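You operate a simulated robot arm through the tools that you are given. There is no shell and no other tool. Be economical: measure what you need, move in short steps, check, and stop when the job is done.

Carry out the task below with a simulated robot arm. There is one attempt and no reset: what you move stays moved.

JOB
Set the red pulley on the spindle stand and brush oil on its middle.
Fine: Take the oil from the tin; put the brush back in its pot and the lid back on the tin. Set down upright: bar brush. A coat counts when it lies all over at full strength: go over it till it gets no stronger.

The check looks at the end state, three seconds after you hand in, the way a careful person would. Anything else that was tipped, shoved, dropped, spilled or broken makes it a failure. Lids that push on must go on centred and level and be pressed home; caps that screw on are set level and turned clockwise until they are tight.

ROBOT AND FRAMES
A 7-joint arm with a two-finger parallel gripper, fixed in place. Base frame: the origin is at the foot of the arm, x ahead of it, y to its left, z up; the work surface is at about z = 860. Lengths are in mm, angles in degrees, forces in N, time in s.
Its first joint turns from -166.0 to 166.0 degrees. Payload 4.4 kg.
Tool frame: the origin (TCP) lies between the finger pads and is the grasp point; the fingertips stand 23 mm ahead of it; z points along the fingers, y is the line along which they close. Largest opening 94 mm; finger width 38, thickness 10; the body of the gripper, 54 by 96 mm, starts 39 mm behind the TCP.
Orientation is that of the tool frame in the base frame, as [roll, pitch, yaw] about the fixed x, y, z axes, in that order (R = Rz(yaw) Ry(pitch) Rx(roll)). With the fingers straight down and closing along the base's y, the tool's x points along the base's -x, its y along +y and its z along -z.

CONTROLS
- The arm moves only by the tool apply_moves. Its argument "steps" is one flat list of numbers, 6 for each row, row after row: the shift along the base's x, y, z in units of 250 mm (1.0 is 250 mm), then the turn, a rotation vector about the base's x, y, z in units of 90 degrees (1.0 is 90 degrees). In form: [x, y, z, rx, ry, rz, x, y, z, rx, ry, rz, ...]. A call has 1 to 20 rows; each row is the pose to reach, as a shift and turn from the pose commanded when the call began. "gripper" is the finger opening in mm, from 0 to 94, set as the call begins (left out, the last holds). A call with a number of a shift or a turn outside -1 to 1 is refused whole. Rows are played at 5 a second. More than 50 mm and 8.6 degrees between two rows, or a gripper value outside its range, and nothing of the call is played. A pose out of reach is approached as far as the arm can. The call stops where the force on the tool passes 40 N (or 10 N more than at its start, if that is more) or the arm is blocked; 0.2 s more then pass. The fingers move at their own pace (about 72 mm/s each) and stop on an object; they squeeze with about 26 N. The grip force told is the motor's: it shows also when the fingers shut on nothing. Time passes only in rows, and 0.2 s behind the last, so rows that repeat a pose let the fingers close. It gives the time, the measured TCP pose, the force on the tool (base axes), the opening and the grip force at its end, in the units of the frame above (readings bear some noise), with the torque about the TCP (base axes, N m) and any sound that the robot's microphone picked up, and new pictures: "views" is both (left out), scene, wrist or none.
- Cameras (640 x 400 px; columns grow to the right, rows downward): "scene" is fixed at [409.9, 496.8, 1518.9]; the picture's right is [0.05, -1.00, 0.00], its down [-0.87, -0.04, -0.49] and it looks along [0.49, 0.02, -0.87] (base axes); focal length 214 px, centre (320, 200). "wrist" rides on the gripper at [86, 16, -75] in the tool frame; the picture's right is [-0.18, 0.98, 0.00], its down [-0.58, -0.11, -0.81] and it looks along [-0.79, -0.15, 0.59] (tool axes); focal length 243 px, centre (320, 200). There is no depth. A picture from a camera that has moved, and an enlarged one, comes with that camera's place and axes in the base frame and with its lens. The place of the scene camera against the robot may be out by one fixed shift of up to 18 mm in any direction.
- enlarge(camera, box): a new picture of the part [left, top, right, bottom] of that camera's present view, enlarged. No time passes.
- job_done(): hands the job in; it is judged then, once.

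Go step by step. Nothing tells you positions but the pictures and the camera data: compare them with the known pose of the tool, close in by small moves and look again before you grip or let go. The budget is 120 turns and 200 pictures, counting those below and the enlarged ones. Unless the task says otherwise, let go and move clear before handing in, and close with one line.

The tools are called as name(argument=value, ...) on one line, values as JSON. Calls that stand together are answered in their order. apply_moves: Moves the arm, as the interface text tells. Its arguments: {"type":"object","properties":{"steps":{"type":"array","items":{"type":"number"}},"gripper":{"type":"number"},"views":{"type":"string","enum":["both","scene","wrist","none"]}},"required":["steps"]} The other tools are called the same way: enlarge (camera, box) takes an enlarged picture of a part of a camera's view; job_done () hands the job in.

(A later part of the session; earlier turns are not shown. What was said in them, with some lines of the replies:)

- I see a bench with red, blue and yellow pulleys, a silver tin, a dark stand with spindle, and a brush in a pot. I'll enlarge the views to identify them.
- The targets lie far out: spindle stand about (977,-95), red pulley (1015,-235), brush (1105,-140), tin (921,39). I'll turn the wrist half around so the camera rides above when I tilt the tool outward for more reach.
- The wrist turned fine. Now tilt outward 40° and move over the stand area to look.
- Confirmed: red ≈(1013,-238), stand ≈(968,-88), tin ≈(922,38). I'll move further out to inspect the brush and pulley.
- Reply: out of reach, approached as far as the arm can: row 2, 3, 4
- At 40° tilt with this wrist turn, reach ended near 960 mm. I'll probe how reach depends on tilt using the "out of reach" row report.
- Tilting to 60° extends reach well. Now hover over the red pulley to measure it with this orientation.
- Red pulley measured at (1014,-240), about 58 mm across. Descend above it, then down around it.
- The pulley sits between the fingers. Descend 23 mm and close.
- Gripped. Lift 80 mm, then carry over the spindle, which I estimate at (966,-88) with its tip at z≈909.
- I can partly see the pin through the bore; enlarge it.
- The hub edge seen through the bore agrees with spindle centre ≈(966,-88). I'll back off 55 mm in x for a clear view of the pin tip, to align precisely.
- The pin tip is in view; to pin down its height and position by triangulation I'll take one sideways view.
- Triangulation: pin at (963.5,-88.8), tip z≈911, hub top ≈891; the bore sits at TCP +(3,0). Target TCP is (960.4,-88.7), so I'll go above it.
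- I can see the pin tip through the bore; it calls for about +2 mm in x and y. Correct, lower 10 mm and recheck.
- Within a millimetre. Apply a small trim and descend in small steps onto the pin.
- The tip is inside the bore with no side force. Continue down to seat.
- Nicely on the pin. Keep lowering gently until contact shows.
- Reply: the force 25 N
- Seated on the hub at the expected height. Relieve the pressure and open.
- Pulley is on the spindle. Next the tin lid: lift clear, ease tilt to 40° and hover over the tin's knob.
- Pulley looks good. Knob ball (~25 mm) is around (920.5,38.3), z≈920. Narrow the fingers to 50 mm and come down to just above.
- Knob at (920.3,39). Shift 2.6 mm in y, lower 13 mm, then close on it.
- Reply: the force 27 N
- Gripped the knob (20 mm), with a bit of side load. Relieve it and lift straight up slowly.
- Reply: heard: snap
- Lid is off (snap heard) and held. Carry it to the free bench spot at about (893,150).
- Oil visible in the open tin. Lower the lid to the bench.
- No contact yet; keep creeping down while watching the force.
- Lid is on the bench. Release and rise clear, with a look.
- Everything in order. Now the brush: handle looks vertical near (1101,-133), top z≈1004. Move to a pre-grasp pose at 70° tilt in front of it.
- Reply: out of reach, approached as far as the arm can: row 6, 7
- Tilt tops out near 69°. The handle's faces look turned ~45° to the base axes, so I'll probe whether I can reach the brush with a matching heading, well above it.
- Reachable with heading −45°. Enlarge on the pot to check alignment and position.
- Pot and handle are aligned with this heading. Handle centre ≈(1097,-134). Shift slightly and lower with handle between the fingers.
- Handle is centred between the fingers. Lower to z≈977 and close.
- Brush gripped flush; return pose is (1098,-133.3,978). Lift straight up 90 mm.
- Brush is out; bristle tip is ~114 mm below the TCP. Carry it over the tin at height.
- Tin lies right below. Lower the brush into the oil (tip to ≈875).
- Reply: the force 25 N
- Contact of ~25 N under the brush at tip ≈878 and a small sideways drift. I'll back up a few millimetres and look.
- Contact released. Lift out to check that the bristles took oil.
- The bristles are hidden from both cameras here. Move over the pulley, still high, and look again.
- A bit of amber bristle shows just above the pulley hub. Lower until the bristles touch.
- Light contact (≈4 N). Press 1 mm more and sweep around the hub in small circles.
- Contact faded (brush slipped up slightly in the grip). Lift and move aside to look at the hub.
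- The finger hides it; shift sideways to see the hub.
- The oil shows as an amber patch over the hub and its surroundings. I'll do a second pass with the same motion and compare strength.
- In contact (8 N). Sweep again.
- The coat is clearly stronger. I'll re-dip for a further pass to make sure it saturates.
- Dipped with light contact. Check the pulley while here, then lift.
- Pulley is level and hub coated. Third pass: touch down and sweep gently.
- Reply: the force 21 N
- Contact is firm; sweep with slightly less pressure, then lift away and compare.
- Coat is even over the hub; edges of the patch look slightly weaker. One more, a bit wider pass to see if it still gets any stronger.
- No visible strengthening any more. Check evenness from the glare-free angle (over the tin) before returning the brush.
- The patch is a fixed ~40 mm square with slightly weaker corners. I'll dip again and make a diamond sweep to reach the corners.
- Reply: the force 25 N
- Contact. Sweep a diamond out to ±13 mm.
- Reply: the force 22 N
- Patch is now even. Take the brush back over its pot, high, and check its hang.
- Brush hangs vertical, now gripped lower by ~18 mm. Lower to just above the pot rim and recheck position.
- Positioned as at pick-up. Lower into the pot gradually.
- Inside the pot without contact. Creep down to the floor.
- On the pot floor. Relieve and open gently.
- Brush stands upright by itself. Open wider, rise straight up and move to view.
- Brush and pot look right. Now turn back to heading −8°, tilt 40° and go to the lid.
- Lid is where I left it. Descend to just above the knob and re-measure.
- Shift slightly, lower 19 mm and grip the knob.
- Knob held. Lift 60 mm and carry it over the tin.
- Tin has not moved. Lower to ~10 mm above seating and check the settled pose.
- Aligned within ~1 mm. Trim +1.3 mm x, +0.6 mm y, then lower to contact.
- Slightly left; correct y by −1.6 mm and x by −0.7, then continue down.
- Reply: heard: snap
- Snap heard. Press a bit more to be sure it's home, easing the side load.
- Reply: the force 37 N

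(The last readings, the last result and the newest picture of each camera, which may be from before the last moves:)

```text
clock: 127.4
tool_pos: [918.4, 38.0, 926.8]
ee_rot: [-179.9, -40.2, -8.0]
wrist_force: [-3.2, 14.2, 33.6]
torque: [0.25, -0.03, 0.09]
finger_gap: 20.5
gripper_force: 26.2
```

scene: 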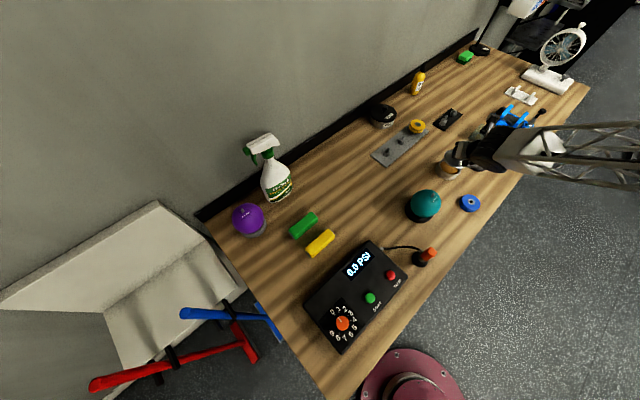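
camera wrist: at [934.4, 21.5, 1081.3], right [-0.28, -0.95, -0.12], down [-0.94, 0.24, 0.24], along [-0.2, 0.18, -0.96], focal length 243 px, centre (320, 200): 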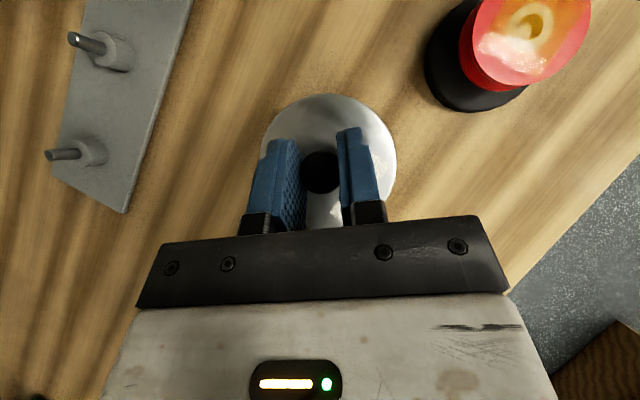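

Firmly home. Relieve and release.

apply_moves(steps=[0, 0.004, 0.006, 0, 0, 0, 0, 0.004, 0.01, 0, 0, 0], views="none")

apply_moves(steps=[0, 0, 0, 0, 0, 0, 0, 0, 0, 0, 0, 0, 0, 0, 0, 0, 0, 0], gripper=50, views="none")

apply_moves(steps=[0, 0, 0.08, 0, 0, 0, 0, 0, 0.2, 0, 0, 0, 0, 0, 0.36, 0, 0, 0, -0.1, 0, 0.5, 0, 0, 0, -0.2, 0, 0.6, 0, 0, 0, -0.35, 0, 0.7, 0, 0, 0], views="both")

enlarge(camera="scene", box=[420, 90, 540, 190])

enlarge(camera="wrist", box=[280, 0, 480, 130])

```text
clock: 128.0
tool_pos: [916.7, 38.2, 926.7]
ee_rot: [179.9, -40.1, -8.2]
wrist_force: [14.5, 1.0, 21.1]
torque: [-0.02, -0.29, 0.04]
finger_gap: 20.2
gripper_force: 26.1
```

```text
clock: 128.8
tool_pos: [915.8, 37.5, 926.9]
ee_rot: [179.9, -39.9, -8.1]
wrist_force: [-1.7, -0.5, 11.2]
torque: [0.01, 0.04, -0.01]
finger_gap: 47.0
gripper_force: 0.1
```

```text
clock: 130.2
tool_pos: [828.2, 39.1, 1098.2]
ee_rot: [-179.9, -39.9, -8.1]
wrist_force: [-0.8, 0.0, -1.0]
torque: [0.01, -0.02, 0.0]
finger_gap: 50.1
gripper_force: 0.1
camera wrist: at [845.9, 21.0, 1211.6], right [-0.28, -0.95, -0.12], down [-0.94, 0.24, 0.25], along [-0.21, 0.18, -0.96], focal length 243 px, centre (320, 200)
```

scene: 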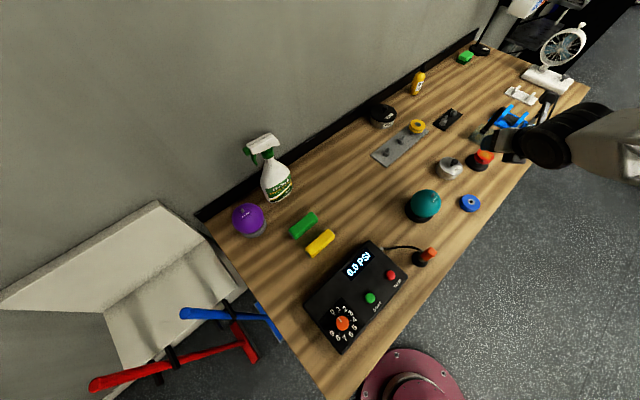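
wrist: 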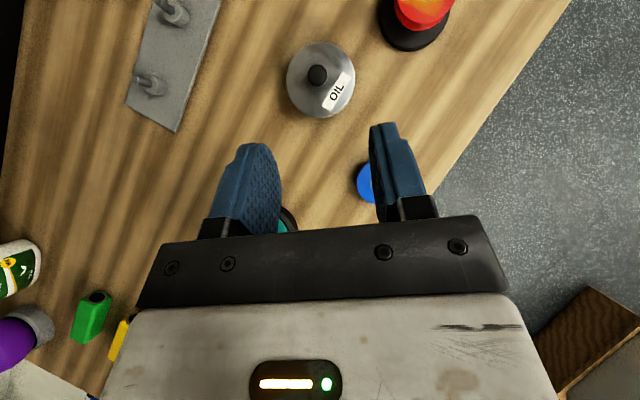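

```text
4.00 times, centred on (480, 140) of scene
camera zoom: at [409.9, 496.8, 1518.9], right [0.05, -1.0, 0.0], down [-0.87, -0.04, -0.49], along [0.49, 0.02, -0.87], focal length 858 px, centre (-320, 440)
```

zoom: 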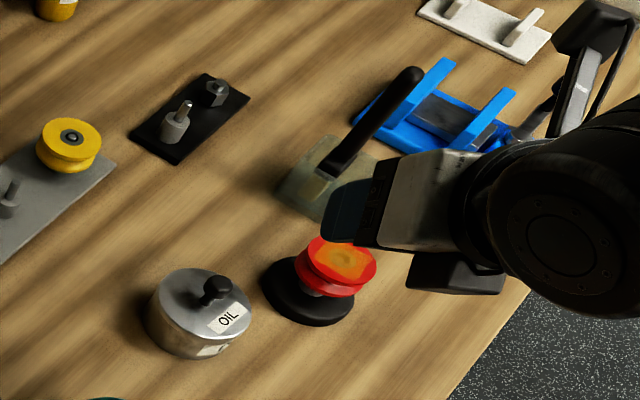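

```text
3.08 times, centred on (380, 65) of wrist
camera zoom: at [845.9, 21.0, 1211.6], right [-0.28, -0.95, -0.12], down [-0.94, 0.24, 0.25], along [-0.21, 0.18, -0.96], focal length 746 px, centre (135, 615)
```

zoom: 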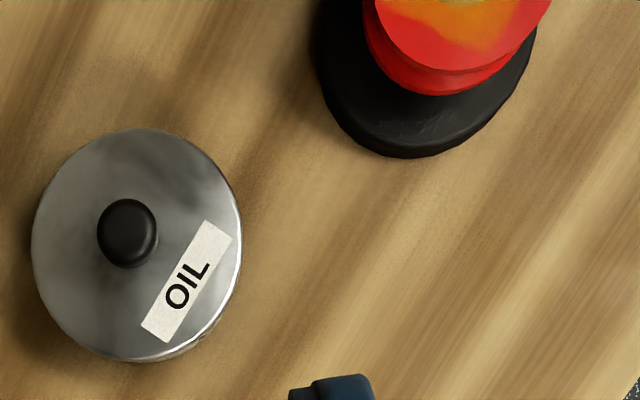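

Lid is on. Final close-up checks of the tin, pulley and brush.

apply_moves(steps=[-0.12, 0.02, 0.1, 0, 0, 0, -0.3, 0.05, 0.2, 0, 0, 0, -0.45, 0.08, 0.3, 0, 0, 0], views="none")

enlarge(camera="scene", box=[430, 140, 510, 185])

enlarge(camera="scene", box=[470, 100, 530, 170])

```text
refused: row 2 steps farther than a row can; nothing moved
```

```text
8.00 times, centred on (470, 162) of scene
camera zoom: at [409.9, 496.8, 1518.9], right [0.05, -1.0, 0.0], down [-0.87, -0.04, -0.49], along [0.49, 0.02, -0.87], focal length 1716 px, centre (-880, 500)
```

zoom: 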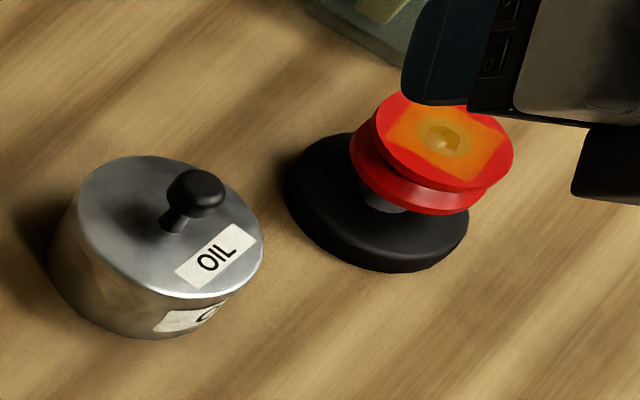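

```text
5.71 times, centred on (500, 135) of scene
camera zoom: at [409.9, 496.8, 1518.9], right [0.05, -1.0, 0.0], down [-0.87, -0.04, -0.49], along [0.49, 0.02, -0.87], focal length 1226 px, centre (-709, 571)
```

zoom: 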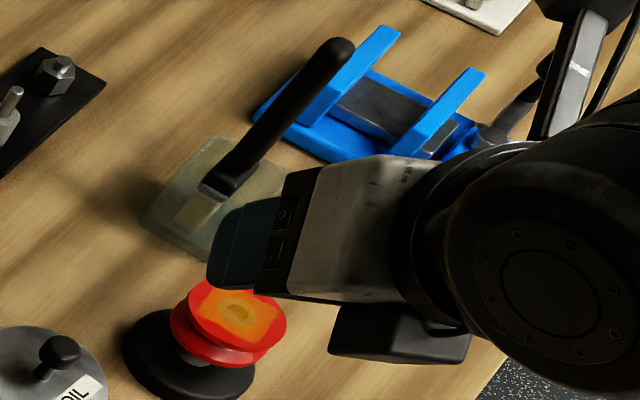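

Tin is closed flush. Move the arm out of the way for an unshadowed look at the coat.

apply_moves(steps=[-0.12, 0.02, 0.08, 0, 0, 0, -0.24, 0.04, 0.16, 0, 0, 0, -0.36, 0.06, 0.24, 0, 0, 0, -0.48, 0.08, 0.32, 0, 0, 0, -0.6, 0.1, 0.4, 0, 0, 0, -0.6, 0.1, 0.4, 0, 0, 0], views="scene")

enlarge(camera="scene", box=[465, 142, 505, 172])

enlarge(camera="scene", box=[430, 95, 540, 185])

```text
clock: 131.6
tool_pos: [679.8, 61.6, 1204.5]
ee_rot: [-180.0, -40.0, -8.1]
wrist_force: [-0.1, -0.1, 0.1]
torque: [-0.02, 0.01, -0.02]
finger_gap: 50.0
gripper_force: 0.1
```

scene: 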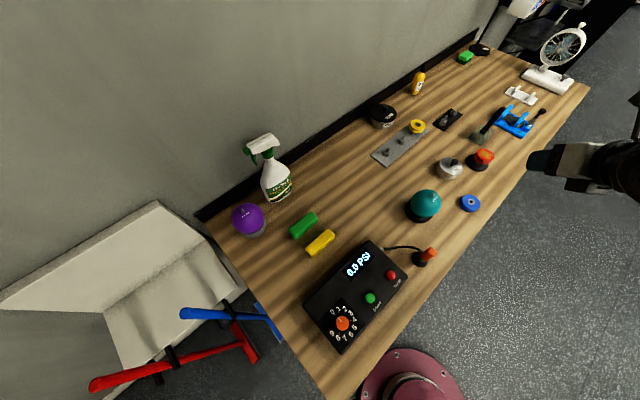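

```text
13.33 times, centred on (485, 157) of scene
camera zoom: at [409.9, 496.8, 1518.9], right [0.05, -1.0, 0.0], down [-0.87, -0.04, -0.49], along [0.49, 0.02, -0.87], focal length 2860 px, centre (-1880, 773)
```

zoom: 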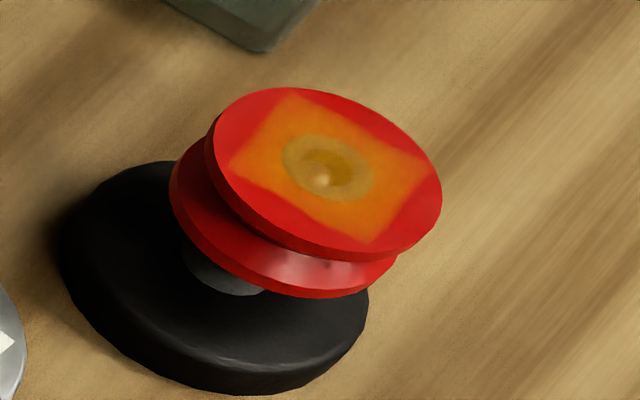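

```text
4.44 times, centred on (485, 140) of scene
camera zoom: at [409.9, 496.8, 1518.9], right [0.05, -1.0, 0.0], down [-0.87, -0.04, -0.49], along [0.49, 0.02, -0.87], focal length 953 px, centre (-413, 467)
```

zoom: 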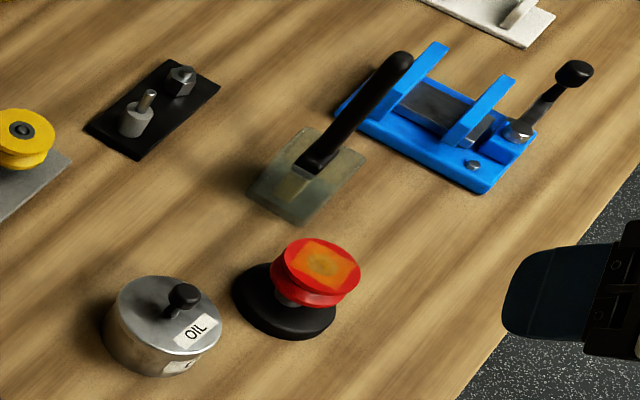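

Everything is in place: pulley level on its spindle with an even oil patch, brush upright in its pot, lid pressed on the tin, and the arm clear. Handing in.

job_done()

```text
The job is handed in.
```

The red pulley sits level on the spindle stand. Its middle has an even coat of oil, brushed until it got no stronger. The brush stands upright in its pot, and the lid snapped back onto the oil tin and was pressed home.
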